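You operate a simulated robot arm through the tools that you are given. There is no shell and no other tool. Be economical: measure what you need, move in short steps, check, and stop when the job is done.

You are at the controls of a simulated two-armed robot. One attempt, no reset.

Task
Fit the plate that the iris card names and lock the iris slot.
Fine: the old plate goes into rack slot two; microwaves off while the slot is open.

The check looks at the end state, three seconds after you hand in, the way a careful person would. Anything else that was tipped, shoved, dropped, spilled or broken makes it a failure.

Robot
Two 6-joint arms with two-finger parallel grippers on one trunk, on a base that drives. Base frame: it is fixed to the floor where the robot stands at the start and does not move with it; the origin is under the middle of the robot, x ahead of it, y to its left, z up; the surface under the hand at the start is at about z = 780. Lengths are in mm, angles in degrees, forces in N, time in s.
The left shoulder is at the start at [280, 185, 1005], the right one opposite. With the tool pointing down near the work surface each hand reaches from about 560 to 940 mm from the robot's upright axis, wherever it stands, measured 20 degrees to its own side. Places, roughly: iris lever with the green knob [500, 200, 900]; iris plate four, iris plate one, iris plate three [500, 2000, 750]; iris slot [600, 200, 900]; rack slot two [500, 1800, 800]. Payload 1.57 kg a hand.
Tool frame (each hand has its own): the origin (TCP) lies between the finger pads and is the grasp point; the fingertips stand 30 mm ahead of it; z points along the fingers, y is the line along which they close. Largest opening 80 mm; finger width 17, thickness 12; the body of the gripper, 40 by 82 mm, starts 80 mm behind the TCP.
Orientation is told as [roll, pitch, yaw] about the base's x, y, z axes, in that order, counted from this pose: with the fingers straight down and closing along the base's y, the tool's x points along the base's -x, its y along +y and its z along -z.

Tools
- The arms move only by the tool nudge_tool. It takes "left_targets", "right_targets" or both (then of equal length, played together; a hand with none holds still); each is a list that holds one entry, the list of rows, each a list of 6 numbers: the shift along the tool's x, y, z in units of 25 mm (1.0 is 25 mm), then the turn, a rotation vector about the tool's x, y, z in units of 8 degrees (1.0 is 8 degrees). In form: [[[dx, dy, dz, ax, ay, az], ...]]. A call has 1 to 20 rows; each row shifts and turns the commanded pose from where the row before left it, along the tool's axes as they then stand. "left_jaw" and "right_jaw" are, for a hand that has rows, the finger opening in mm, from 0 to 80, set as the call begins (left out, the last holds). A call with a number of a shift or a turn outside -1 to 1 is refused whole. A row lasts 0.2 s, in which the tool goes at most 50 mm and 8.6 degrees; a call with a longer step from one row to the next is refused whole, and so is a gripper value outside its range. Where a pose cannot be reached the arm comes as near as it can. A force on the tool above 40 N (or 10 N above the force at the start of the call, whichever is more), or a blocked arm, ends the call early, and 0.2 s more pass. The fingers move at their own pace (about 153 mm/s each) and stop on an object; they squeeze with about 31 N. The grip force told is the motor's: it shows also when the fingers shut on nothing. Time passes only in rows, and 0.2 s behind the last, so rows that do not move let the fingers close. It gives the time, the measured TCP pose, the force on the tool (base axes), the opening and the grip force at its end, in the units of the frame above (readings bear some noise), with the torque about the TCP (base axes, N m) and any sound that the robot's microphone picked up, and new pictures: "show" is both (left out), scene, wrist or none (wrist: the cameras of the hands that moved).
- Cameras (640 x 400 px; columns grow to the right, rows downward): "scene" is now at [235.9, 26.7, 1446.8]; the picture's right is [0.33, -0.94, 0.00], its down [-0.68, -0.24, -0.69] and it looks along [0.65, 0.23, -0.72] (base axes); focal length 253 px, centre (320, 200). "left" rides on the left gripper at [72, 7, -122] in its tool frame; the picture's right is [-0.09, 1.00, 0.00], its down [-0.84, -0.08, -0.54] and it looks along [-0.54, -0.05, 0.84] (tool axes); focal length 238 px, centre (320, 200). "right" rides on the right gripper at [72, -7, -122] in its tool frame; the picture's right is [0.09, 1.00, 0.00], its down [-0.84, 0.08, -0.54] and it looks along [-0.54, 0.05, 0.84] (tool axes); focal length 238 px, centre (320, 200). There is no depth. A picture from a camera that has moved, and an enlarged one, comes with that camera's place and axes in the base frame and with its lens.
- raise_lower(by): slides the trunk up (or, below 0, down) by that many mm; the arms and the scene camera ride with it, the base frame stays. It gives what a move gives, with no picture.
- base_move(legs): drives the robot by 1 to 6 legs, each [ahead, turn to the left] in mm and degrees, along the robot's own axes; the way and the turn of a leg run together, so that a leg with both is an arc; at most 1500 mm and 180 degrees a leg. The arms and the cameras ride along, it lands a little off, and it stops where it bumps. It gives what a move gives, and a new picture of the scene camera.
- pan_tilt(pan, tilt): turns the head with the scene camera to pan (to the left, within 86 degrees either way) and tilt (down, from -29 to 69), counted from straight ahead of the robot. It gives what a move gives, and a new picture of the scene camera.
- inspect(camera, box): a new picture of the part [left, top, right, bottom] of that camera's present view, enlarged. No time passes.
- sign_off(): hands the job in; it is judged then, once.

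Work in short steps. Places have to be worked out from the pictures, the camera data and where the tool is seen: move nearer, look again, correct. Check each grasp and each placing, and mend what went wrong. You have 120 turns and 260 pictures in all, those below and enlarged ones among them. Open the grippers and draw the arms clear of the work before you hand the job in, unless the task says otherwise; then end with one line.

The tools are called by a JSON object that holds its "fn" and its "kwargs". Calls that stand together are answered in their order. nudge_tool: Moves the arms, as the interface text tells. Its arguments: {"type":"object","properties":{"left_targets":{"type":"array","items":{"type":"array","items":{"type":"array","items":{"type":"number"}}}},"left_jaw":{"type":"number"},"right_targets":{"type":"array","items":{"type":"array","items":{"type":"array","items":{"type":"number"}}}},"right_jaw":{"type":"number"},"show":{"type":"string","enum":["both","scene","wrist","none"]}},"required":[]} The other tools are called the same way: raise_lower (by) slides the trunk up or down; base_move (legs) drives the base; pan_tilt (pan, tilt) turns the head that bears the scene camera; inspect (camera, box) takes an enlarged picture of a part of a camera's view; sign_off () hands the job in.

At the start:

```text
time_s: 0.0
left_position: [489.2, 361.4, 1189.7]
left_ee_rot: [0.0, -0.2, 0.0]
left_contact_force: [0.3, -0.5, -0.4]
left_wrist_torque: [0.01, 0.01, -0.02]
left_gripper_width: 79.9
left_gripper_force: 0.1
right_position: [595.6, -54.4, 1192.4]
right_ee_rot: [-0.1, 0.0, -0.1]
right_contact_force: [0.1, -0.1, -1.3]
right_wrist_torque: [0.02, 0.01, -0.02]
right_gripper_width: 80.2
right_gripper_force: 0.0
trunk travel left (down, up): [-700.0, 290.0]
robot x, y, heading: [1.2, -1.3, 0.2]
head pan, tilt: [19.4, 46.0]
```

scene: 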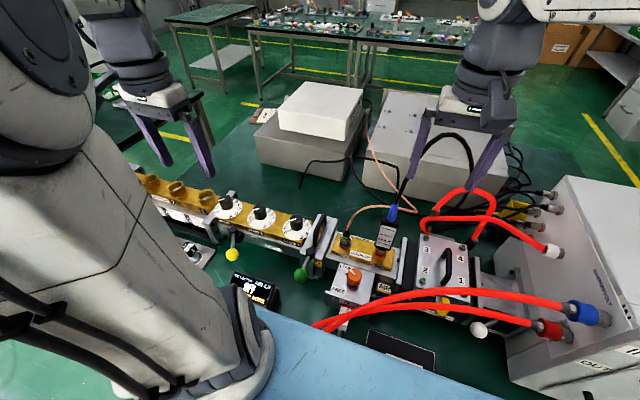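
right: 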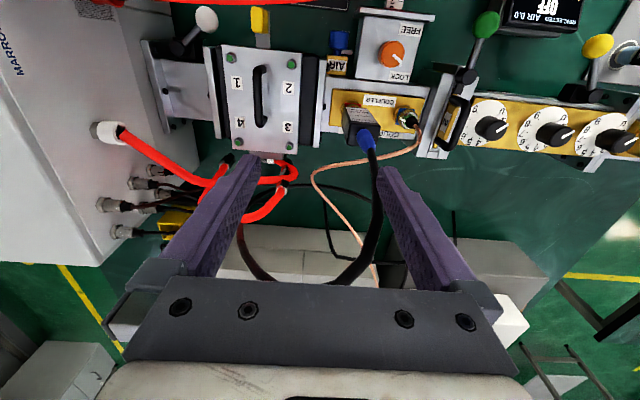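
left: 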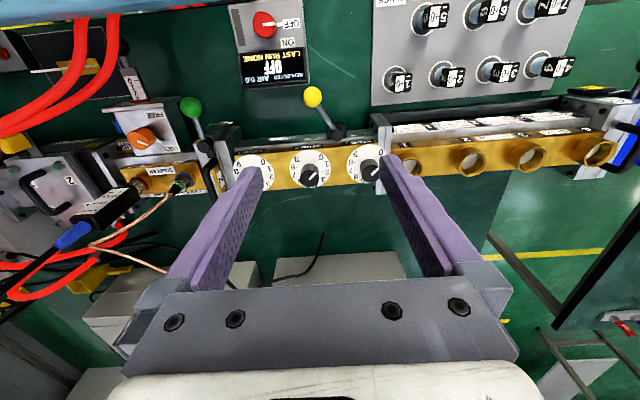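

The pictures show a bench with waveguide parts, an iris lever with a green knob, and a microwaves switch. I enlarge parts of the view to read the labels.

{"fn": "inspect", "kwargs": {"camera": "left", "box": [90, 60, 350, 220]}}

{"fn": "inspect", "kwargs": {"camera": "left", "box": [200, 0, 360, 100]}}

{"fn": "inspect", "kwargs": {"camera": "right", "box": [320, 0, 640, 200]}}

{"fn": "inspect", "kwargs": {"camera": "scene", "box": [200, 180, 440, 330]}}

```text
2.46 times, centred on (220, 140) of left
camera zoom: at [417.8, 367.6, 1310.6], right [0.09, 1.0, 0.0], down [0.84, -0.08, 0.54], along [0.54, -0.05, -0.84], focal length 587 px, centre (566, 348)
```

zoom: 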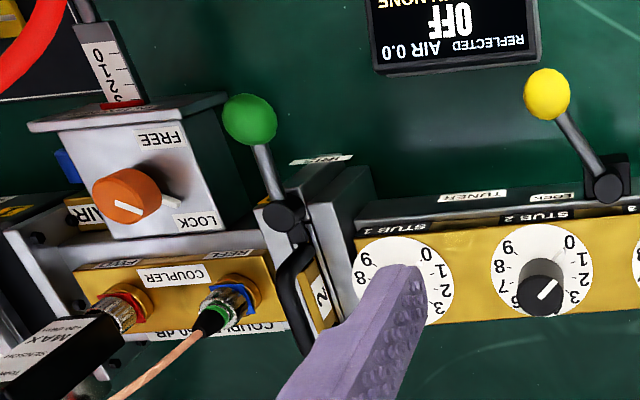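

```text
4.00 times, centred on (280, 50) of left
camera zoom: at [417.8, 367.6, 1310.6], right [0.09, 1.0, 0.0], down [0.84, -0.08, 0.54], along [0.54, -0.05, -0.84], focal length 953 px, centre (480, 800)
```

zoom: 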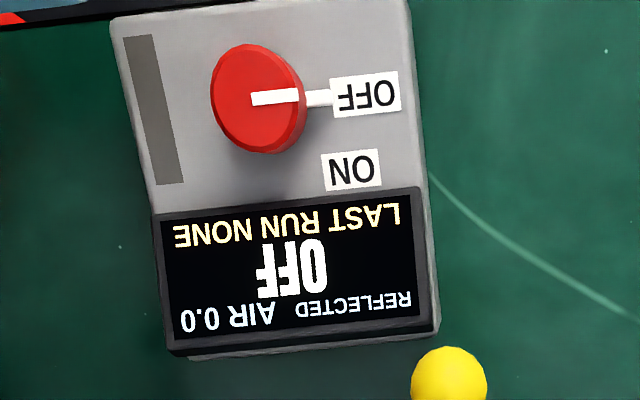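

```text
2.00 times, centred on (480, 100) of right
camera zoom: at [522.8, -60.3, 1313.5], right [-0.09, 1.0, 0.0], down [0.84, 0.08, 0.54], along [0.54, 0.05, -0.84], focal length 477 px, centre (0, 400)
```

zoom: 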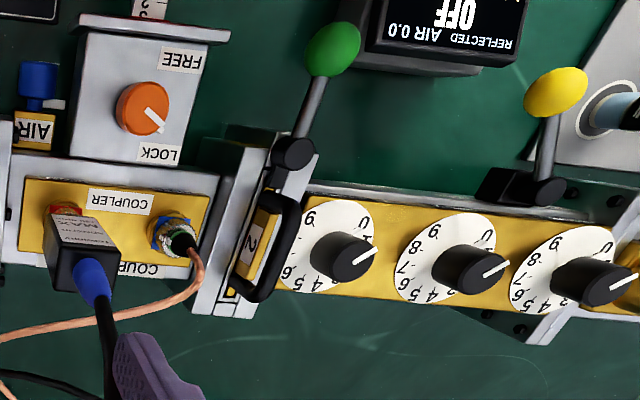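

```text
2.67 times, centred on (320, 255) of scene
camera zoom: at [235.9, 26.7, 1446.8], right [0.33, -0.94, 0.0], down [-0.68, -0.24, -0.69], along [0.65, 0.23, -0.72], focal length 675 px, centre (320, 53)
```

zoom: 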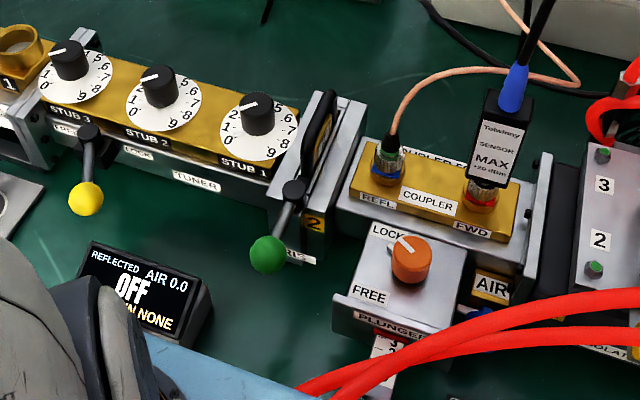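

Microwaves are OFF and plate 2 sits in the slot. I look to the left for the card and the rack.

{"fn": "pan_tilt", "kwargs": {"pan": 80, "tilt": 35}}

{"fn": "pan_tilt", "kwargs": {"pan": -25, "tilt": 45}}

{"fn": "pan_tilt", "kwargs": {"pan": 0, "tilt": 69}}

```text
time_s: 1.3
left_position: [489.5, 362.0, 1190.1]
left_ee_rot: [0.0, 0.0, 0.0]
left_contact_force: [0.1, 0.3, 0.2]
left_wrist_torque: [-0.02, -0.03, 0.0]
left_gripper_width: 80.2
left_gripper_force: 0.0
right_position: [596.5, -54.8, 1192.1]
right_ee_rot: [0.1, 0.0, 0.0]
right_contact_force: [-0.5, 0.7, -0.2]
right_wrist_torque: [0.01, 0.02, 0.03]
right_gripper_width: 80.0
right_gripper_force: 0.0
trunk travel left (down, up): [-700.0, 290.0]
robot x, y, heading: [-0.4, 3.4, -0.2]
head pan, tilt: [80.0, 35.0]
camera scene: at [175.4, 86.6, 1463.1], right [0.98, -0.17, 0.0], down [-0.1, -0.56, -0.82], along [0.14, 0.81, -0.57], focal length 253 px, centre (320, 200)
```

scene: 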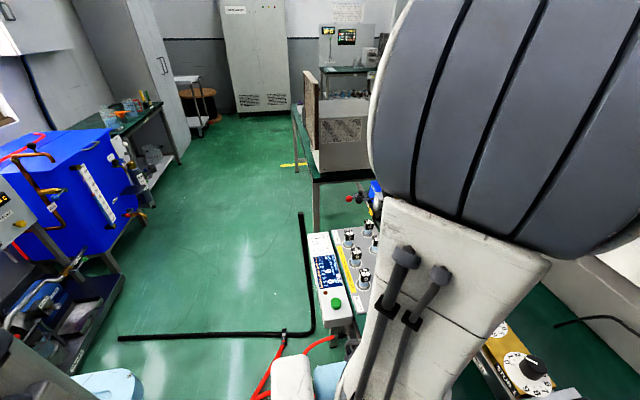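

```text
time_s: 3.1
left_position: [489.4, 363.1, 1189.8]
left_ee_rot: [0.0, 0.1, 0.0]
left_contact_force: [0.8, 0.1, 0.2]
left_wrist_torque: [-0.06, 0.02, 0.02]
left_gripper_width: 80.0
left_gripper_force: 0.0
right_position: [596.4, -54.3, 1191.2]
right_ee_rot: [-0.1, 0.0, 0.0]
right_contact_force: [0.4, 0.0, 0.1]
right_wrist_torque: [0.0, 0.0, 0.01]
right_gripper_width: 79.7
right_gripper_force: 0.0
trunk travel left (down, up): [-700.0, 290.0]
robot x, y, heading: [-0.6, -2.4, 0.0]
head pan, tilt: [-25.0, 45.0]
camera scene: at [233.7, -34.4, 1448.3], right [-0.42, -0.91, 0.0], down [-0.64, 0.3, -0.71], along [0.64, -0.3, -0.71], focal length 253 px, centre (320, 200)
```

scene: 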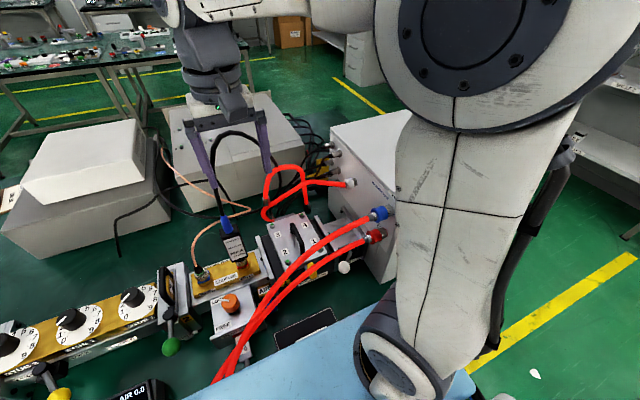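

```text
time_s: 4.0
left_position: [490.4, 362.6, 1188.8]
left_ee_rot: [0.1, 0.0, 0.0]
left_contact_force: [0.3, 0.0, -0.1]
left_wrist_torque: [0.0, -0.01, 0.0]
left_gripper_width: 80.1
left_gripper_force: 0.1
right_position: [596.9, -55.1, 1191.8]
right_ee_rot: [0.1, 0.0, 0.0]
right_contact_force: [-0.3, 0.5, 0.7]
right_wrist_torque: [0.01, 0.02, 0.0]
right_gripper_width: 80.1
right_gripper_force: 0.1
trunk travel left (down, up): [-700.0, 290.0]
robot x, y, heading: [1.1, -1.2, 0.0]
head pan, tilt: [0.0, 68.8]
camera scene: at [216.0, -0.1, 1419.5], right [0.0, -1.0, 0.0], down [-0.93, 0.0, -0.36], along [0.36, 0.0, -0.93], focal length 253 px, centre (320, 200)
```

scene: 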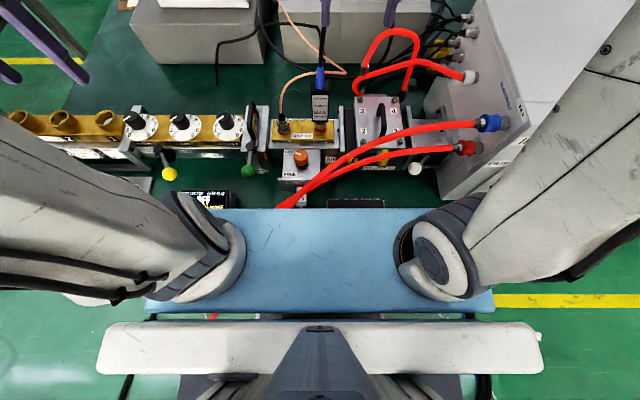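

The far place at [500, 2000] falls on the table with the mesh panel. I look there enlarged and see the floor on the way.

{"fn": "pan_tilt", "kwargs": {"pan": 70, "tilt": 20}}

{"fn": "inspect", "kwargs": {"camera": "scene", "box": [240, 120, 480, 270]}}

```text
time_s: 5.4
left_position: [490.1, 361.7, 1189.2]
left_ee_rot: [0.0, 0.0, 0.0]
left_contact_force: [0.0, -0.3, 0.2]
left_wrist_torque: [0.04, 0.03, -0.01]
left_gripper_width: 79.8
left_gripper_force: 0.1
right_position: [596.6, -54.8, 1192.0]
right_ee_rot: [0.0, 0.1, 0.1]
right_contact_force: [0.5, 0.0, 0.8]
right_wrist_torque: [-0.02, -0.03, 0.03]
right_gripper_width: 79.9
right_gripper_force: 0.1
trunk travel left (down, up): [-700.0, 290.0]
robot x, y, heading: [1.4, -2.8, -0.0]
head pan, tilt: [70.0, 20.0]
camera scene: at [191.9, 87.4, 1486.9], right [0.94, -0.34, 0.0], down [-0.12, -0.32, -0.94], along [0.32, 0.88, -0.34], focal length 253 px, centre (320, 200)
```

scene: 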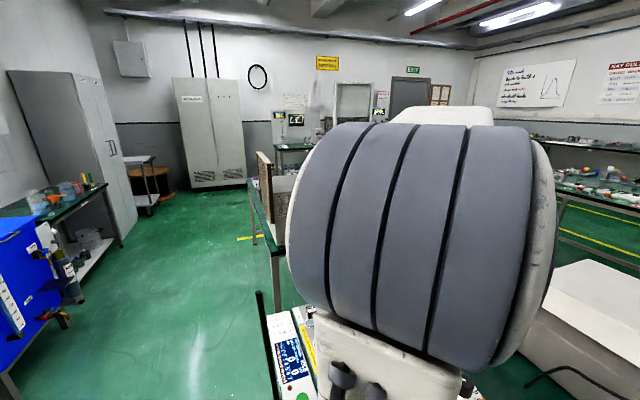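

```text
2.67 times, centred on (360, 195) of scene
camera zoom: at [191.9, 87.4, 1486.9], right [0.94, -0.34, 0.0], down [-0.12, -0.32, -0.94], along [0.32, 0.88, -0.34], focal length 675 px, centre (213, 213)
```

zoom: 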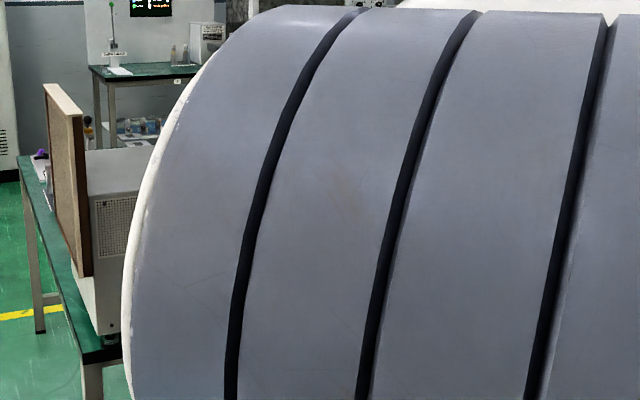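

The left arm hides the far table. I check the floor to my left before driving.

{"fn": "pan_tilt", "kwargs": {"pan": 86, "tilt": 60}}

{"fn": "pan_tilt", "kwargs": {"pan": -86, "tilt": 40}}

```text
time_s: 6.5
left_position: [489.9, 362.3, 1188.8]
left_ee_rot: [0.0, 0.0, 0.0]
left_contact_force: [0.4, 0.7, 1.1]
left_wrist_torque: [0.02, -0.01, -0.01]
left_gripper_width: 80.0
left_gripper_force: 0.0
right_position: [596.5, -55.5, 1191.8]
right_ee_rot: [0.0, -0.1, -0.1]
right_contact_force: [-0.6, -0.3, 0.5]
right_wrist_torque: [0.03, 0.0, 0.0]
right_gripper_width: 80.1
right_gripper_force: 0.1
trunk travel left (down, up): [-700.0, 290.0]
robot x, y, heading: [2.4, 0.9, -0.2]
head pan, tilt: [85.9, 60.0]
camera scene: at [164.7, 66.5, 1428.9], right [1.0, -0.07, 0.0], down [-0.06, -0.86, -0.5], along [0.04, 0.5, -0.87], focal length 253 px, centre (320, 200)
```

scene: 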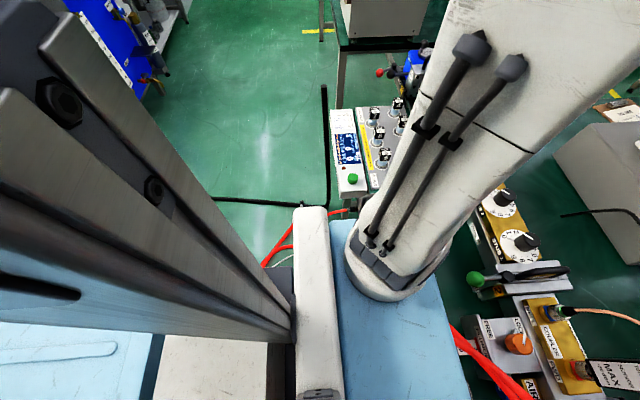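

```text
time_s: 9.1
left_position: [488.3, 361.8, 1190.0]
left_ee_rot: [0.0, 0.0, 0.0]
left_contact_force: [0.5, 0.7, 0.9]
left_wrist_torque: [-0.01, 0.01, 0.02]
left_gripper_width: 79.8
left_gripper_force: 0.0
right_position: [596.1, -54.9, 1191.5]
right_ee_rot: [0.1, 0.0, 0.0]
right_contact_force: [-0.1, -0.4, -0.2]
right_wrist_torque: [0.0, 0.03, 0.01]
right_gripper_width: 80.0
right_gripper_force: 0.1
trunk travel left (down, up): [-700.0, 290.0]
robot x, y, heading: [1.5, 0.3, 0.2]
head pan, tilt: [-85.9, 40.0]
camera scene: at [166.0, -84.9, 1455.6], right [-1.0, -0.07, 0.0], down [-0.05, 0.64, -0.77], along [0.05, -0.76, -0.64], focal length 253 px, centre (320, 200)
```

scene: 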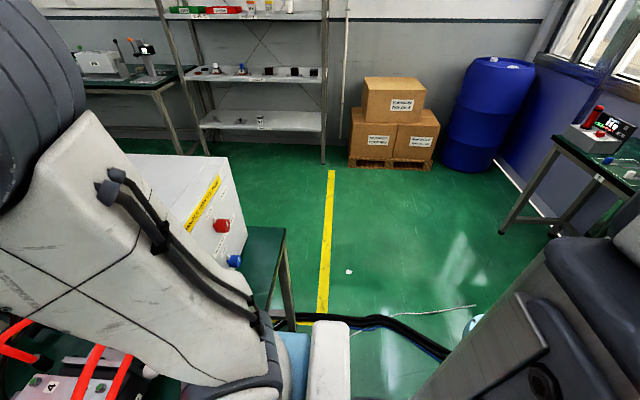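

There is a card lying at the back of the bench, by the grey box. I turn the head there and read it.

{"fn": "pan_tilt", "kwargs": {"pan": 35, "tilt": 30}}

{"fn": "inspect", "kwargs": {"camera": "scene", "box": [290, 150, 450, 250]}}

```text
time_s: 11.1
left_position: [490.9, 362.1, 1187.9]
left_ee_rot: [0.0, 0.0, 0.0]
left_contact_force: [-0.4, -0.2, -0.2]
left_wrist_torque: [0.04, 0.0, 0.0]
left_gripper_width: 80.1
left_gripper_force: 0.0
right_position: [595.9, -54.7, 1192.3]
right_ee_rot: [0.0, 0.1, 0.1]
right_contact_force: [-0.2, -0.4, -0.3]
right_wrist_torque: [0.0, -0.02, -0.03]
right_gripper_width: 80.1
right_gripper_force: 0.1
trunk travel left (down, up): [-700.0, 290.0]
robot x, y, heading: [0.5, -1.0, -0.1]
head pan, tilt: [35.0, 30.0]
camera scene: at [234.1, 51.8, 1470.9], right [0.57, -0.82, 0.0], down [-0.41, -0.29, -0.87], along [0.71, 0.5, -0.5], focal length 253 px, centre (320, 200)
```

scene: 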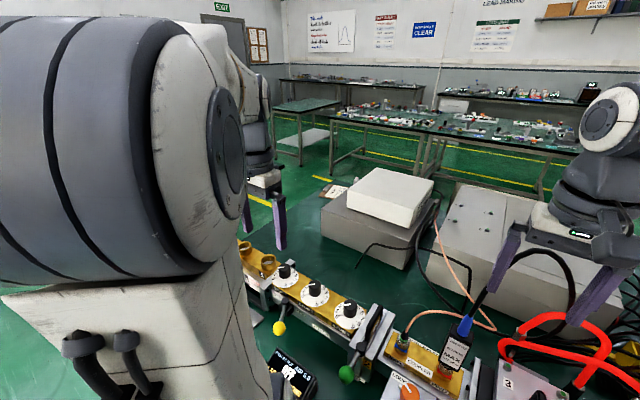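

```text
4.00 times, centred on (370, 200) of scene
camera zoom: at [234.1, 51.8, 1470.9], right [0.57, -0.82, 0.0], down [-0.41, -0.29, -0.87], along [0.71, 0.5, -0.5], focal length 1012 px, centre (120, 200)
```

zoom: 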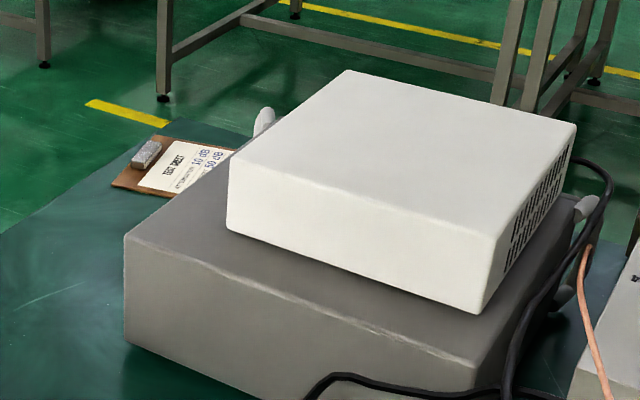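

That is a test sheet, not the iris card. I'll first study the slot and lever with the left hand camera, moving the left hand right and slightly down.

{"fn": "nudge_tool", "kwargs": {"left_targets": [[[0.3, -1, 0.3, 0, 0, 0], [0.3, -1, 0.3, 0, 0, 0], [0.3, -1, 0.3, 0, 0, 0], [0.3, -1, 0.3, 0, 0, 0], [0.3, -1, 0.3, 0, 0, 0], [0.3, -1, 0.3, 0, 0, 0]]], "show": "wrist"}}

{"fn": "inspect", "kwargs": {"camera": "left", "box": [240, 60, 480, 210]}}

{"fn": "pan_tilt", "kwargs": {"pan": 25, "tilt": 58}}

{"fn": "inspect", "kwargs": {"camera": "scene", "box": [240, 100, 400, 200]}}

```text
time_s: 12.5
left_position: [494.0, 230.7, 1134.4]
left_ee_rot: [0.0, 0.0, 0.1]
left_contact_force: [-1.3, 0.0, -0.3]
left_wrist_torque: [-0.01, 0.01, -0.01]
left_gripper_width: 80.2
left_gripper_force: 0.1
left hand out of reach, approached as far as the arm can: row 3, 4, 5, 6
right_position: [596.9, -55.8, 1192.5]
right_ee_rot: [0.0, -0.1, -0.1]
right_contact_force: [0.5, 0.9, -0.6]
right_wrist_torque: [0.0, -0.03, 0.02]
right_gripper_width: 80.1
right_gripper_force: 0.0
trunk travel left (down, up): [-700.0, 290.0]
robot x, y, heading: [-3.0, -1.5, -0.1]
head pan, tilt: [35.0, 30.0]
camera left: at [421.6, 236.0, 1255.7], right [0.09, 1.0, 0.0], down [0.84, -0.08, 0.54], along [0.54, -0.05, -0.84], focal length 238 px, centre (320, 200)
```

left: 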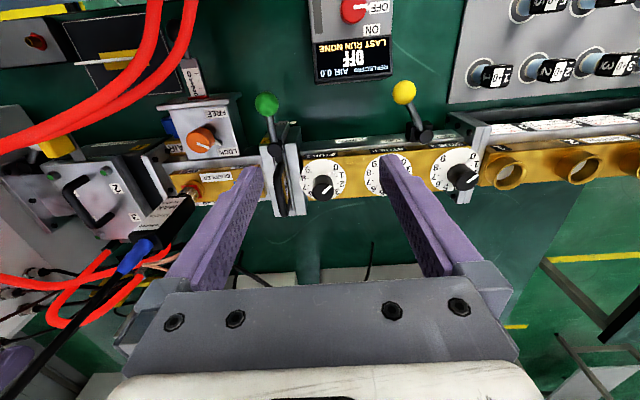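

```text
2.67 times, centred on (360, 135) of left
camera zoom: at [421.6, 236.0, 1255.7], right [0.09, 1.0, 0.0], down [0.84, -0.08, 0.54], along [0.54, -0.05, -0.84], focal length 636 px, centre (213, 373)
```

zoom: 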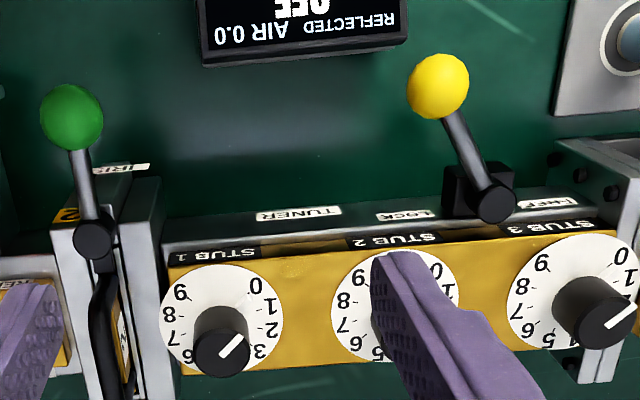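

```text
time_s: 13.4
left_position: [494.3, 230.7, 1133.6]
left_ee_rot: [0.1, 0.0, 0.1]
left_contact_force: [0.4, -1.2, -0.3]
left_wrist_torque: [0.04, 0.01, 0.0]
left_gripper_width: 80.0
left_gripper_force: 0.1
right_position: [596.6, -54.4, 1193.5]
right_ee_rot: [0.0, 0.0, 0.1]
right_contact_force: [0.1, 0.2, 0.4]
right_wrist_torque: [0.0, -0.03, -0.01]
right_gripper_width: 80.2
right_gripper_force: 0.1
trunk travel left (down, up): [-700.0, 290.0]
robot x, y, heading: [-1.6, -0.1, -0.1]
head pan, tilt: [25.0, 58.0]
camera scene: at [222.5, 29.1, 1431.3], right [0.42, -0.91, 0.0], down [-0.77, -0.36, -0.53], along [0.48, 0.22, -0.85], focal length 253 px, centre (320, 200)
```

scene: 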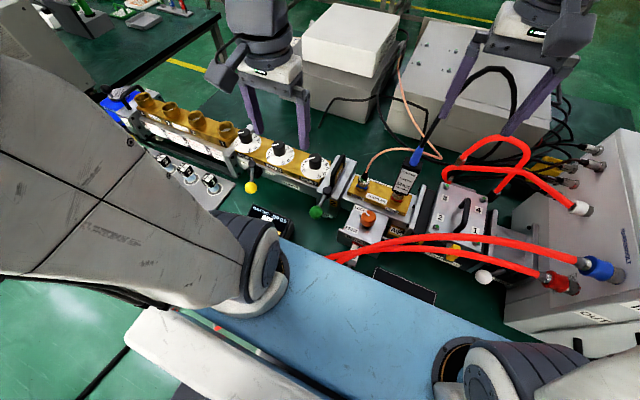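

```text
4.00 times, centred on (320, 150) of scene
camera zoom: at [222.5, 29.1, 1431.3], right [0.42, -0.91, 0.0], down [-0.77, -0.36, -0.53], along [0.48, 0.22, -0.85], focal length 1012 px, centre (320, 400)
```

zoom: 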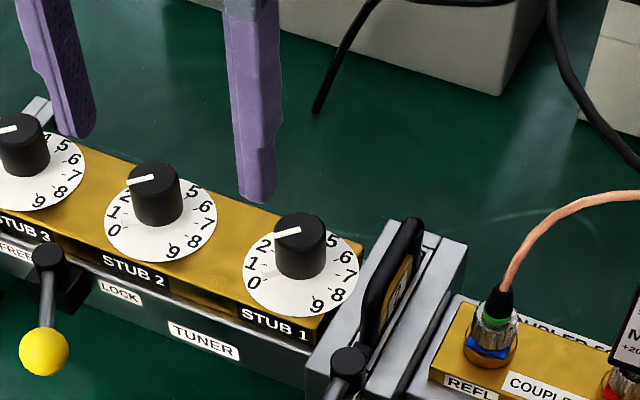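

The slot is close to the robot. I back off 150 mm so the hands have room, then look nearer.

{"fn": "base_move", "kwargs": {"legs": [[-150, 0]]}}

```text
time_s: 14.8
left_position: [344.1, 230.3, 1135.1]
left_ee_rot: [0.1, 0.1, 0.0]
left_contact_force: [-0.4, -1.0, -0.2]
left_wrist_torque: [0.0, 0.03, 0.0]
left_gripper_width: 80.1
left_gripper_force: 0.1
right_position: [446.8, -53.6, 1192.3]
right_ee_rot: [-0.1, 0.0, -0.1]
right_contact_force: [-0.2, -0.1, 0.1]
right_wrist_torque: [0.03, 0.02, 0.06]
right_gripper_width: 80.0
right_gripper_force: 0.0
trunk travel left (down, up): [-700.0, 290.0]
robot x, y, heading: [-151.2, 4.3, -0.1]
head pan, tilt: [25.0, 58.0]
camera scene: at [73.0, 29.1, 1431.1], right [0.42, -0.91, 0.0], down [-0.77, -0.36, -0.53], along [0.48, 0.22, -0.85], focal length 253 px, centre (320, 200)
```

scene: 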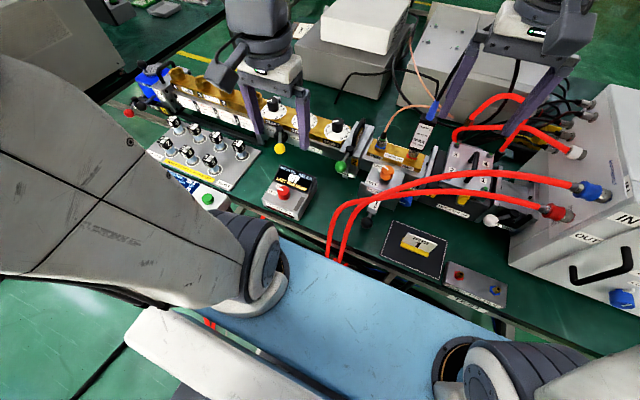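

A yellow-labelled card lies on a dark pad at the bench front. I enlarge it, and the slot too.

{"fn": "inspect", "kwargs": {"camera": "scene", "box": [370, 210, 530, 310]}}

{"fn": "inspect", "kwargs": {"camera": "left", "box": [200, 60, 440, 210]}}

{"fn": "inspect", "kwargs": {"camera": "scene", "box": [320, 100, 480, 200]}}

```text
4.00 times, centred on (450, 260) of scene
camera zoom: at [73.0, 29.1, 1431.1], right [0.42, -0.91, 0.0], down [-0.77, -0.36, -0.53], along [0.48, 0.22, -0.85], focal length 1012 px, centre (-200, -40)
```

zoom: 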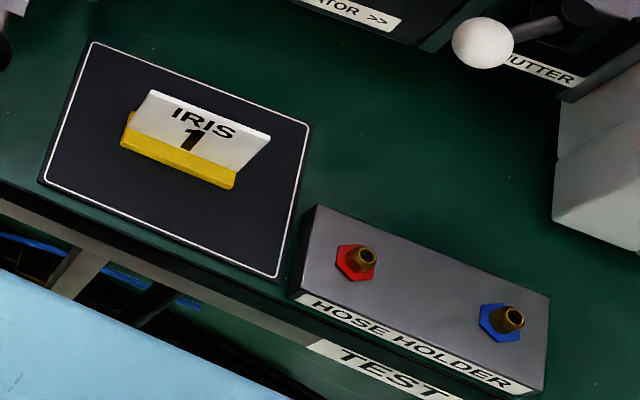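

```text
2.67 times, centred on (320, 135) of left
camera zoom: at [271.9, 236.5, 1255.7], right [0.09, 1.0, 0.0], down [0.84, -0.08, 0.54], along [0.54, -0.05, -0.84], focal length 636 px, centre (320, 373)
```

zoom: 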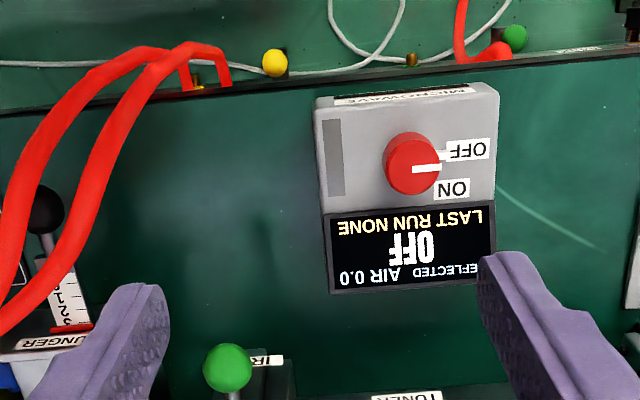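

```text
4.00 times, centred on (400, 150) of scene
camera zoom: at [73.0, 29.1, 1431.1], right [0.42, -0.91, 0.0], down [-0.77, -0.36, -0.53], along [0.48, 0.22, -0.85], focal length 1012 px, centre (0, 400)
```

zoom: 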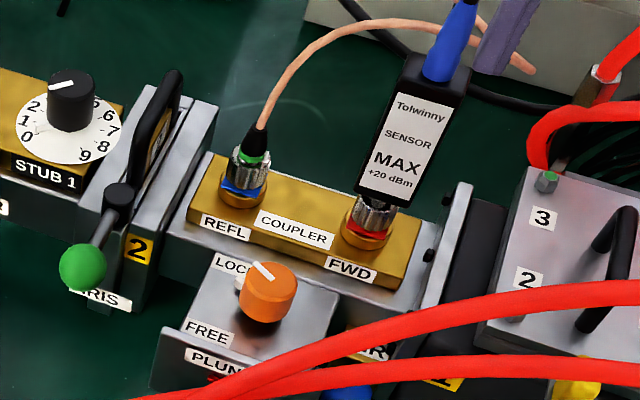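

The card reads IRIS 1. By two views I put the green knob near [481, 157, 914] and its pivot near [544, 157, 918]. I move the left hand forward over there to see labels.

{"fn": "nudge_tool", "kwargs": {"left_targets": [[[-0.9, -0.5, 0.4, 0, 0, 0], [-0.9, -0.5, 0.4, 0, 0, 0], [-0.9, -0.5, 0.4, 0, 0, 0], [-0.9, -0.5, 0.4, 0, 0, 0]]], "show": "wrist"}}

{"fn": "inspect", "kwargs": {"camera": "left", "box": [200, 0, 440, 150]}}

```text
time_s: 15.8
left_position: [431.8, 181.0, 1094.6]
left_ee_rot: [0.0, 0.1, 0.1]
left_contact_force: [0.2, 0.9, -0.7]
left_wrist_torque: [-0.02, 0.0, 0.01]
left_gripper_width: 80.0
left_gripper_force: 0.2
right_position: [446.6, -53.1, 1193.1]
right_ee_rot: [0.0, 0.0, 0.0]
right_contact_force: [-0.3, 0.4, 0.2]
right_wrist_torque: [-0.04, 0.0, 0.0]
right_gripper_width: 80.2
right_gripper_force: 0.1
trunk travel left (down, up): [-700.0, 290.0]
robot x, y, heading: [-150.5, -0.1, 0.1]
head pan, tilt: [25.0, 58.0]
camera left: at [360.5, 187.6, 1216.2], right [0.09, 1.0, 0.0], down [0.84, -0.08, 0.54], along [0.54, -0.05, -0.84], focal length 238 px, centre (320, 200)
```

left: 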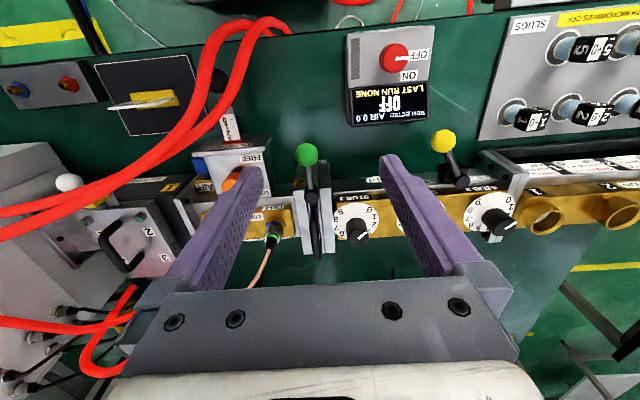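

```text
2.67 times, centred on (320, 75) of left
camera zoom: at [360.5, 187.6, 1216.2], right [0.09, 1.0, 0.0], down [0.84, -0.08, 0.54], along [0.54, -0.05, -0.84], focal length 636 px, centre (320, 533)
```

zoom: 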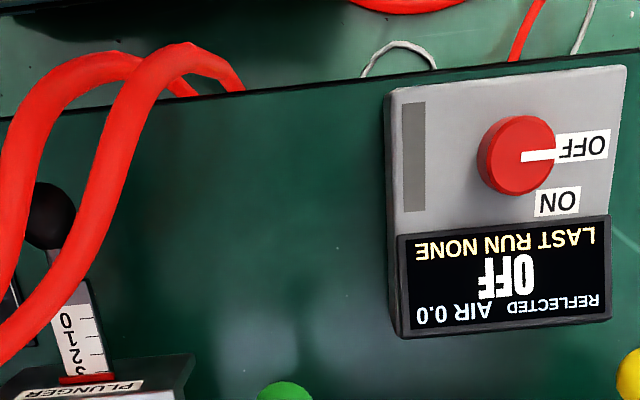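

{"fn": "inspect", "kwargs": {"camera": "left", "box": [250, 130, 400, 260]}}

{"fn": "pan_tilt", "kwargs": {"pan": 30, "tilt": 45}}

{"fn": "inspect", "kwargs": {"camera": "scene", "box": [310, 120, 420, 200]}}

```text
3.08 times, centred on (325, 195) of left
camera zoom: at [360.5, 187.6, 1216.2], right [0.09, 1.0, 0.0], down [0.84, -0.08, 0.54], along [0.54, -0.05, -0.84], focal length 733 px, centre (305, 215)
```

zoom: 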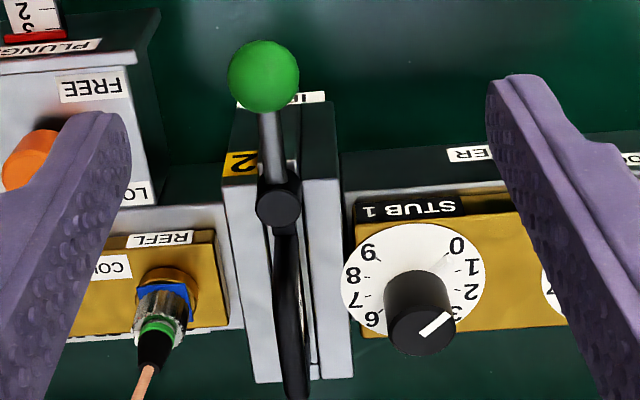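

```text
time_s: 16.6
left_position: [432.0, 182.2, 1093.8]
left_ee_rot: [0.0, 0.2, 0.0]
left_contact_force: [0.9, 0.6, 0.8]
left_wrist_torque: [-0.02, -0.01, 0.03]
left_gripper_width: 80.1
left_gripper_force: 0.0
right_position: [445.6, -54.6, 1192.0]
right_ee_rot: [-0.1, -0.1, 0.0]
right_contact_force: [-0.1, -0.3, -0.8]
right_wrist_torque: [0.03, 0.02, -0.01]
right_gripper_width: 80.1
right_gripper_force: 0.0
trunk travel left (down, up): [-700.0, 290.0]
robot x, y, heading: [-148.5, 2.5, -0.1]
head pan, tilt: [30.0, 45.0]
camera scene: at [80.5, 40.6, 1448.3], right [0.5, -0.87, 0.0], down [-0.61, -0.35, -0.71], along [0.61, 0.35, -0.71], focal length 253 px, centre (320, 200)
```

scene: 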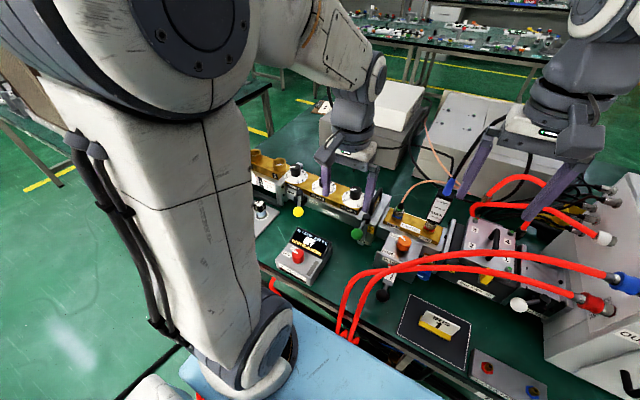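

```text
5.00 times, centred on (365, 160) of scene
camera zoom: at [80.5, 40.6, 1448.3], right [0.5, -0.87, 0.0], down [-0.61, -0.35, -0.71], along [0.61, 0.35, -0.71], focal length 1266 px, centre (95, 400)
```

zoom: 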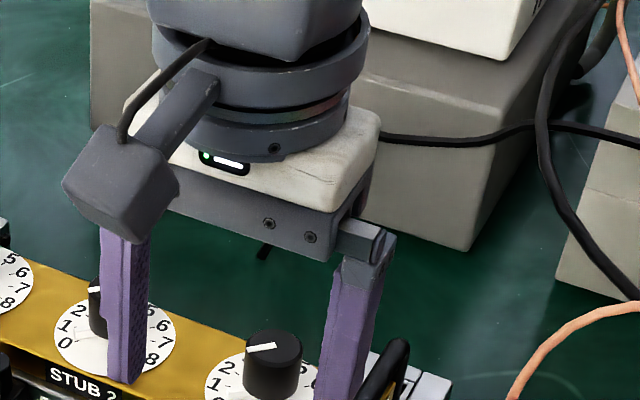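

The camera sees the lever end-on only. I turn the left hand to look at the slot from its left side.

{"fn": "nudge_tool", "kwargs": {"left_targets": [[[-0.87, 0.7, 0.4, 0, 0, 0], [-0.87, 0.7, 0.4, 0, 0, 0], [-0.87, 0.7, 0.4, 0, 0, 0], [-0.87, 0.7, 0.4, 0, 0, 0], [-0.87, 0.7, 0.4, 0, 0, 0], [0, 0, 0, 0, 0, 0.9], [0, 0, 0, 0, 0, 0.9], [0, 0, 0, 0, 0, 0.9], [0, 0, 0, 0, 0, 0.9], [0, 0, 0, 0, 0, 0.9], [0, 0, 0, 0, 0, 0.9], [0, 0, 0, 0, 0, 0.9], [0, 0, 0, 0, 0, 0.9], [0, 0, 0, 0, 0, 0.9], [0, 0, 0, 0, 0, 0.9]]], "show": "wrist"}}

```text
time_s: 19.8
left_position: [541.0, 268.0, 1042.4]
left_ee_rot: [-0.1, 0.0, -72.2]
left_contact_force: [0.5, 0.6, -0.3]
left_wrist_torque: [-0.02, 0.0, 0.02]
left_gripper_width: 79.9
left_gripper_force: 0.1
right_position: [446.4, -53.8, 1191.9]
right_ee_rot: [0.0, 0.0, 0.1]
right_contact_force: [-0.2, 0.3, 0.1]
right_wrist_torque: [0.01, -0.01, -0.02]
right_gripper_width: 80.1
right_gripper_force: 0.1
trunk travel left (down, up): [-700.0, 290.0]
robot x, y, heading: [-150.0, 1.3, 0.0]
head pan, tilt: [30.0, 45.0]
camera left: at [526.3, 338.0, 1164.7], right [0.98, 0.22, 0.0], down [0.18, -0.82, 0.54], along [0.12, -0.53, -0.84], focal length 238 px, centre (320, 200)
```

left: 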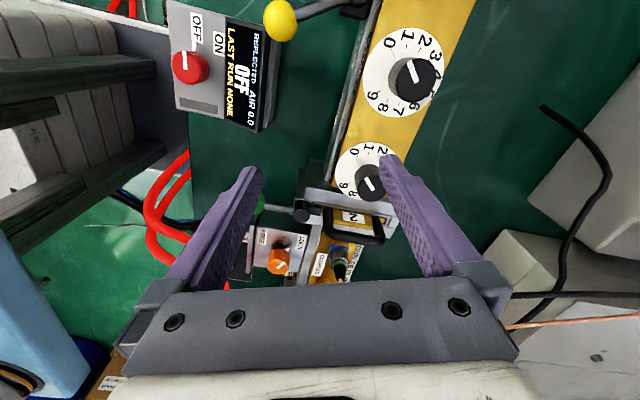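

{"fn": "inspect", "kwargs": {"camera": "left", "box": [240, 140, 400, 290]}}

{"fn": "pan_tilt", "kwargs": {"pan": 25, "tilt": 40}}

{"fn": "inspect", "kwargs": {"camera": "scene", "box": [310, 140, 430, 240]}}

```text
2.67 times, centred on (320, 215) of left
camera zoom: at [526.3, 338.0, 1164.7], right [0.98, 0.22, 0.0], down [0.18, -0.82, 0.54], along [0.12, -0.53, -0.84], focal length 636 px, centre (320, 160)
```

zoom: 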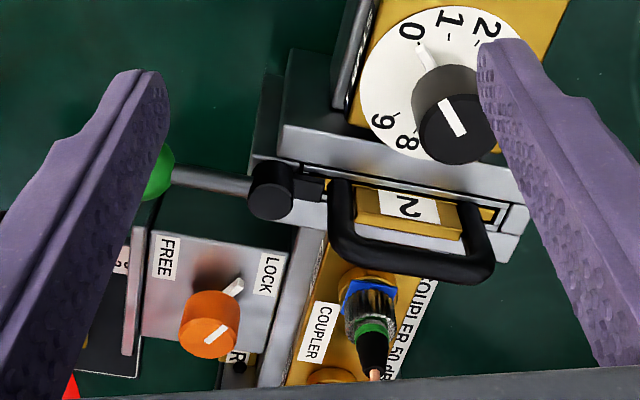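

```text
time_s: 20.4
left_position: [541.8, 269.0, 1043.3]
left_ee_rot: [0.0, 0.0, -71.9]
left_contact_force: [-0.2, 0.2, 0.6]
left_wrist_torque: [0.02, -0.03, -0.03]
left_gripper_width: 79.8
left_gripper_force: 0.0
right_position: [446.9, -53.5, 1192.2]
right_ee_rot: [0.0, 0.0, 0.0]
right_contact_force: [-0.5, 0.1, 0.4]
right_wrist_torque: [0.05, -0.01, 0.01]
right_gripper_width: 80.0
right_gripper_force: 0.1
trunk travel left (down, up): [-700.0, 290.0]
robot x, y, heading: [-150.0, -1.9, -0.1]
head pan, tilt: [25.0, 40.0]
camera scene: at [87.1, 36.0, 1455.6], right [0.42, -0.91, 0.0], down [-0.58, -0.27, -0.77], along [0.69, 0.32, -0.64], focal length 253 px, centre (320, 200)
```

scene: 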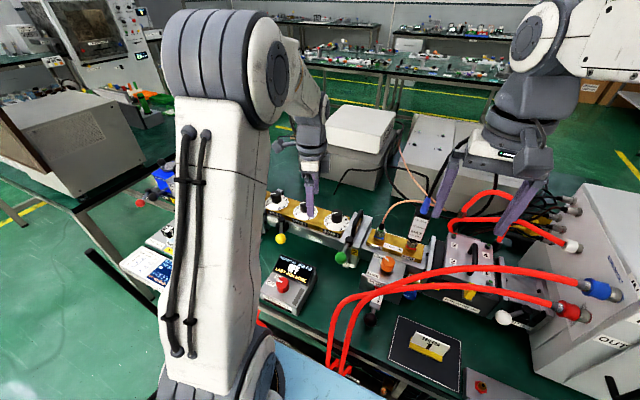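

```text
4.00 times, centred on (370, 190) of scene
camera zoom: at [87.1, 36.0, 1455.6], right [0.42, -0.91, 0.0], down [-0.58, -0.27, -0.77], along [0.69, 0.32, -0.64], focal length 1012 px, centre (120, 240)
```

zoom: 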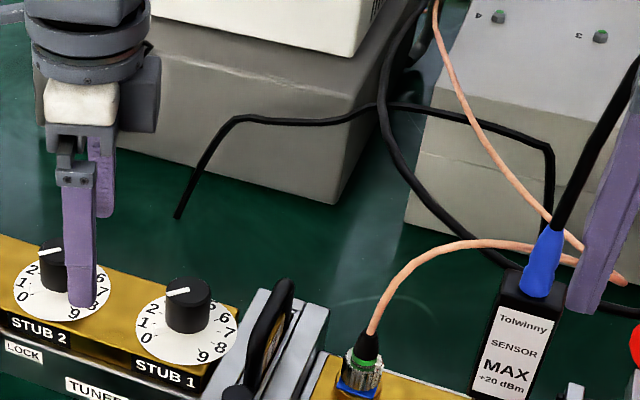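

The plate has a U handle on top; the lever hub sits at its front. I zoom hard on the hub, and on the yellow one for comparison.

{"fn": "inspect", "kwargs": {"camera": "left", "box": [270, 170, 350, 240]}}

{"fn": "inspect", "kwargs": {"camera": "scene", "box": [320, 200, 400, 270]}}

{"fn": "inspect", "kwargs": {"camera": "left", "box": [250, 0, 400, 100]}}

```text
5.71 times, centred on (310, 205) of left
camera zoom: at [526.1, 338.0, 1164.8], right [0.98, 0.22, 0.0], down [0.19, -0.82, 0.54], along [0.12, -0.53, -0.84], focal length 1362 px, centre (377, 171)
```

zoom: 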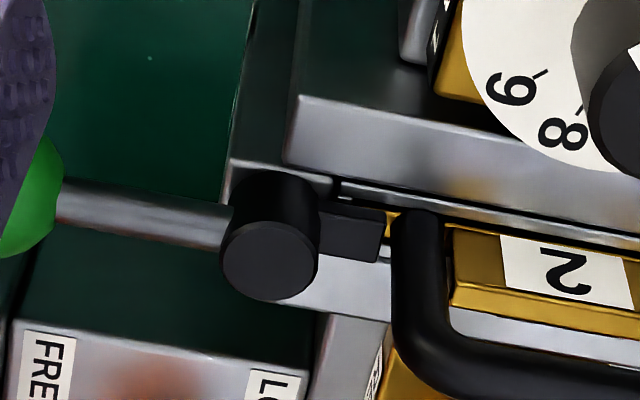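

```text
5.71 times, centred on (360, 235) of scene
camera zoom: at [87.1, 36.0, 1455.6], right [0.42, -0.91, 0.0], down [-0.58, -0.27, -0.77], along [0.69, 0.32, -0.64], focal length 1446 px, centre (91, 0)
```

zoom: 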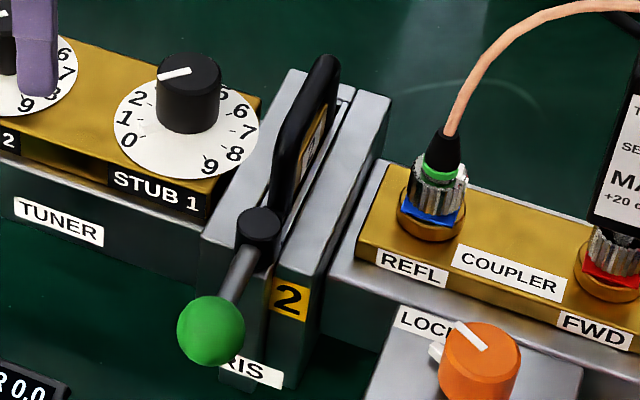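

```text
4.00 times, centred on (325, 50) of left
camera zoom: at [526.1, 338.0, 1164.8], right [0.98, 0.22, 0.0], down [0.19, -0.82, 0.54], along [0.12, -0.53, -0.84], focal length 953 px, centre (300, 800)
```

zoom: 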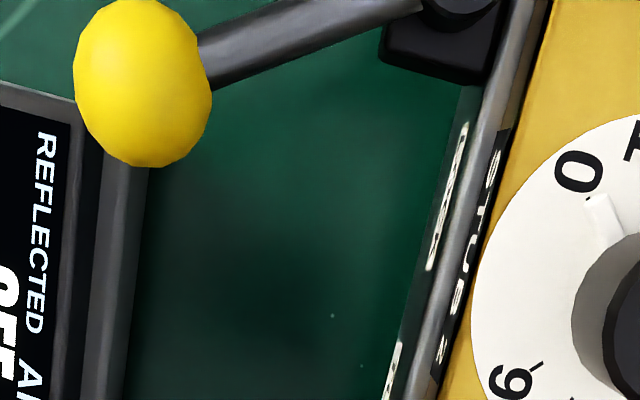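

The hub is a vertical-axis pivot with a pawl over the plate, so the lever swings level. I close the left fingers and place them on the right (-y) side of the green knob, staying high first.

{"fn": "nudge_tool", "kwargs": {"left_targets": [[[0, 0, 0, 0, 0, -0.9], [0, 0, 0, 0, 0, -0.9], [0, 0, 0, 0, 0, -0.9], [0, 0, 0, 0, 0, -0.9], [0, 0, 0, 0, 0, -0.9], [0, 0, 0, 0, 0, -0.9], [0, 0, 0, 0, 0, -0.9], [0, 0, 0, 0, 0, -0.9], [0, 0, 0, 0, 0, -0.9], [0, 0, 0, 0, 0, -0.9], [0.4, -0.95, 0, 0, 0, 0], [0.4, -0.95, 0, 0, 0, 0], [0.4, -0.95, 0, 0, 0, 0], [0.4, -0.95, 0, 0, 0, 0], [0.4, -0.95, 0, 0, 0, 0], [0.4, -0.95, 0, 0, 0, 0]]], "left_jaw": 0, "show": "both"}}

```text
time_s: 23.8
left_position: [482.9, 124.3, 1043.9]
left_ee_rot: [0.1, 0.1, 0.1]
left_contact_force: [-0.3, -0.5, -0.3]
left_wrist_torque: [0.0, 0.01, 0.0]
left_gripper_width: 0.0
left_gripper_force: 21.4
right_position: [446.1, -54.4, 1193.6]
right_ee_rot: [0.1, 0.0, 0.0]
right_contact_force: [0.2, 0.3, 0.2]
right_wrist_torque: [-0.02, 0.0, 0.03]
right_gripper_width: 79.9
right_gripper_force: 0.0
trunk travel left (down, up): [-700.0, 290.0]
robot x, y, heading: [-147.2, -0.2, 0.0]
head pan, tilt: [25.0, 40.0]
camera scene: at [87.2, 36.1, 1455.6], right [0.42, -0.91, 0.0], down [-0.58, -0.27, -0.77], along [0.69, 0.32, -0.64], focal length 253 px, centre (320, 200)
camera left: at [410.5, 130.2, 1165.3], right [0.09, 1.0, 0.0], down [0.84, -0.08, 0.54], along [0.54, -0.05, -0.84], focal length 238 px, centre (320, 200)
```

scene: 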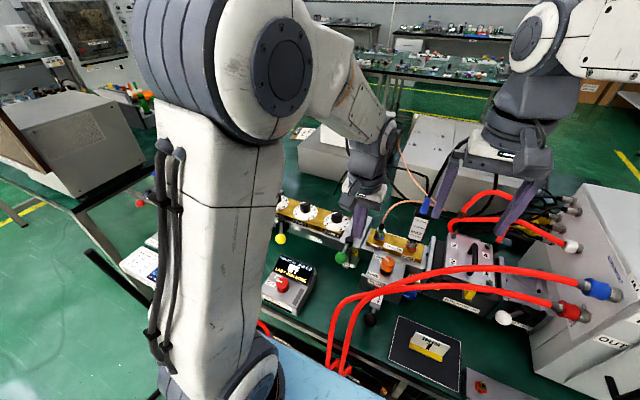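
left: 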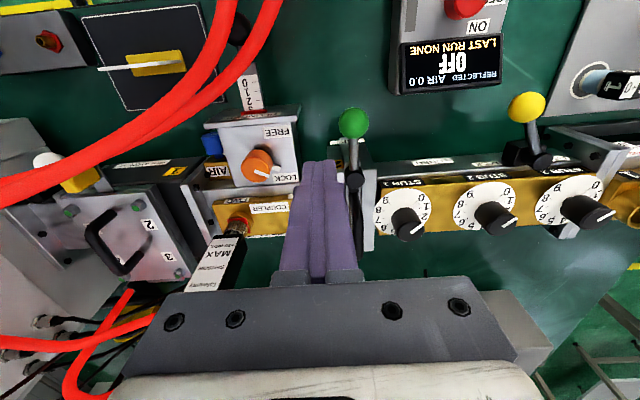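

The knob shows at [480, 158] with about 16 mm radius. I lower the closed fingers beside it, at y about 117.

{"fn": "nudge_tool", "kwargs": {"left_targets": [[[0.1, -0.3, 0.9, 0, 0, 0], [0, 0, 0.95, 0, 0, 0], [0, 0, 0.95, 0, 0, 0], [0, 0, 0.95, 0, 0, 0], [0, 0, 0.85, 0, 0, 0]]], "show": "both"}}

{"fn": "inspect", "kwargs": {"camera": "left", "box": [240, 60, 480, 210]}}

```text
time_s: 25.0
left_position: [481.1, 118.2, 927.8]
left_ee_rot: [0.0, 0.1, 0.0]
left_contact_force: [0.0, -0.4, -0.6]
left_wrist_torque: [-0.01, -0.02, -0.02]
left_gripper_width: 0.0
left_gripper_force: 21.3
right_position: [446.3, -54.1, 1192.3]
right_ee_rot: [-0.1, 0.0, -0.1]
right_contact_force: [0.4, 0.6, 0.1]
right_wrist_torque: [-0.02, 0.0, 0.0]
right_gripper_width: 80.2
right_gripper_force: 0.1
trunk travel left (down, up): [-700.0, 290.0]
robot x, y, heading: [-152.2, -2.1, -0.2]
head pan, tilt: [25.0, 40.0]
camera scene: at [87.0, 36.0, 1455.6], right [0.42, -0.91, 0.0], down [-0.58, -0.27, -0.77], along [0.69, 0.32, -0.64], focal length 253 px, centre (320, 200)
camera left: at [408.6, 123.9, 1049.7], right [0.09, 1.0, 0.0], down [0.84, -0.08, 0.54], along [0.54, -0.05, -0.84], focal length 238 px, centre (320, 200)
```

scene: 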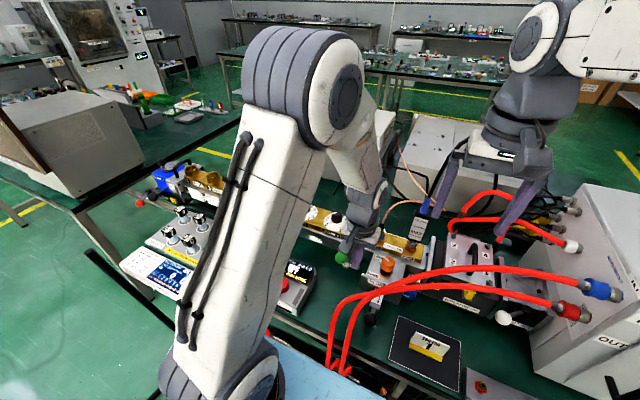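
left: 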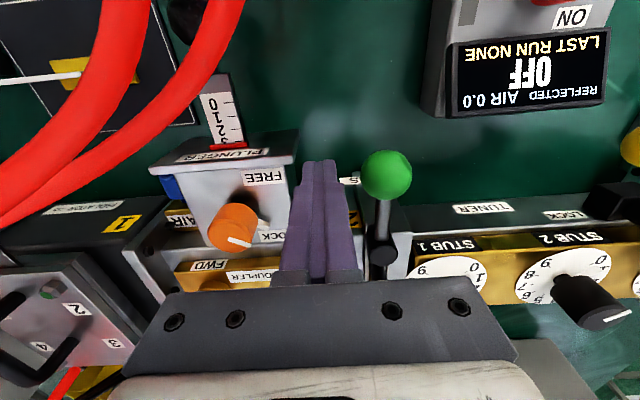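

```text
2.67 times, centred on (360, 135) of left
camera zoom: at [408.6, 123.9, 1049.7], right [0.09, 1.0, 0.0], down [0.84, -0.08, 0.54], along [0.54, -0.05, -0.84], focal length 636 px, centre (213, 373)
```

zoom: 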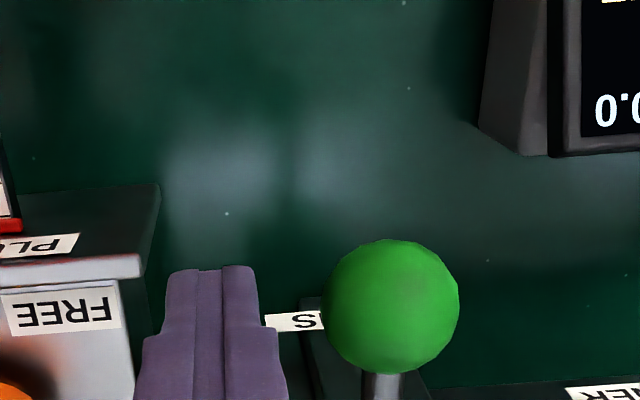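

The fingers stand right beside the knob. I push it gently toward +y and watch the force.

{"fn": "nudge_tool", "kwargs": {"left_targets": [[[0, 0.3, 0, 0, 0, 0], [0, 0.3, 0, 0, 0, 0], [0.05, 0.3, 0, 0, 0, 0], [0.05, 0.3, 0, 0, 0, 0], [0.05, 0.3, 0, 0, 0, 0], [0.05, 0.3, 0, 0, 0, 0]]], "show": "wrist"}}

```text
time_s: 25.9
left_position: [479.8, 134.3, 929.4]
left_ee_rot: [-0.4, -0.2, 0.0]
left_contact_force: [0.4, -18.3, -4.5]
left_wrist_torque: [-0.23, -0.02, -0.03]
left_gripper_width: 0.0
left_gripper_force: 20.8
right_position: [446.1, -55.1, 1193.2]
right_ee_rot: [0.0, -0.1, -0.2]
right_contact_force: [0.1, -0.2, -0.3]
right_wrist_torque: [0.0, 0.03, 0.04]
right_gripper_width: 80.0
right_gripper_force: 0.0
trunk travel left (down, up): [-700.0, 290.0]
robot x, y, heading: [-146.7, 0.1, -0.1]
head pan, tilt: [25.0, 40.0]
stopped in row 4 (left hand): the force on the tool passed its limit at 50 N (the readings are from after the stop); the commanded pose is now the measured one
camera left: at [407.2, 140.8, 1049.6], right [0.09, 1.0, -0.01], down [0.84, -0.08, 0.54], along [0.54, -0.06, -0.84], focal length 238 px, centre (320, 200)
```

left: 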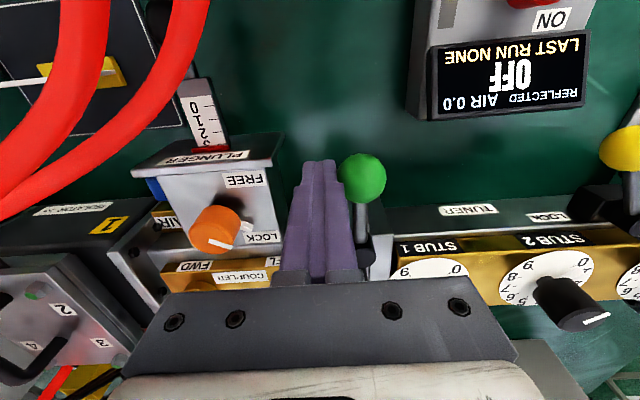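

+y is blocked (50 N), so that is the locked end. I lift, go to the knob's +y side, and will push toward -y.

{"fn": "nudge_tool", "kwargs": {"left_targets": [[[0, -0.3, 0, 0, 0, 0], [0, 0, -1, 0, 0, 0], [0, 0, -1, 0, 0, 0], [0, 1, -0.6, 0, 0, 0], [0, 1, 0, 0, 0, 0], [0, 0.8, 0, 0, 0, 0], [0, 0, 0.8, 0, 0, 0], [0, 0, 1, 0, 0, 0], [0, 0, 0.8, 0, 0, 0]]], "show": "wrist"}}

```text
time_s: 27.9
left_position: [478.4, 197.8, 928.3]
left_ee_rot: [-0.3, 0.1, -0.2]
left_contact_force: [-0.3, -0.4, 0.4]
left_wrist_torque: [0.01, -0.01, -0.01]
left_gripper_width: 0.2
left_gripper_force: 21.0
right_position: [446.2, -55.6, 1192.6]
right_ee_rot: [0.0, 0.0, -0.1]
right_contact_force: [-0.2, 0.5, -0.1]
right_wrist_torque: [0.02, 0.0, 0.03]
right_gripper_width: 79.9
right_gripper_force: 0.1
trunk travel left (down, up): [-700.0, 290.0]
robot x, y, heading: [-149.2, -0.5, -0.1]
head pan, tilt: [25.0, 40.0]
camera left: at [406.0, 205.2, 1049.4], right [0.09, 1.0, -0.01], down [0.84, -0.08, 0.54], along [0.54, -0.06, -0.84], focal length 238 px, centre (320, 200)
```

left: 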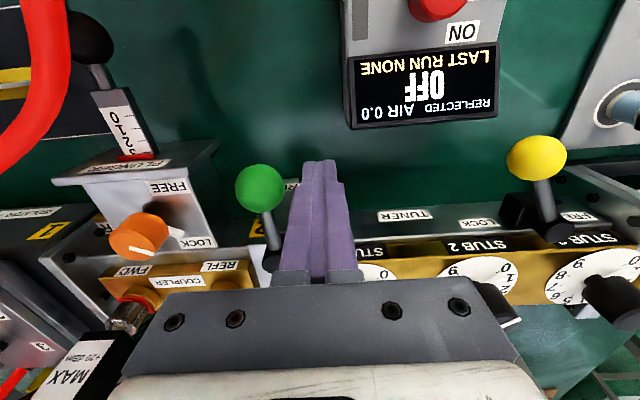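

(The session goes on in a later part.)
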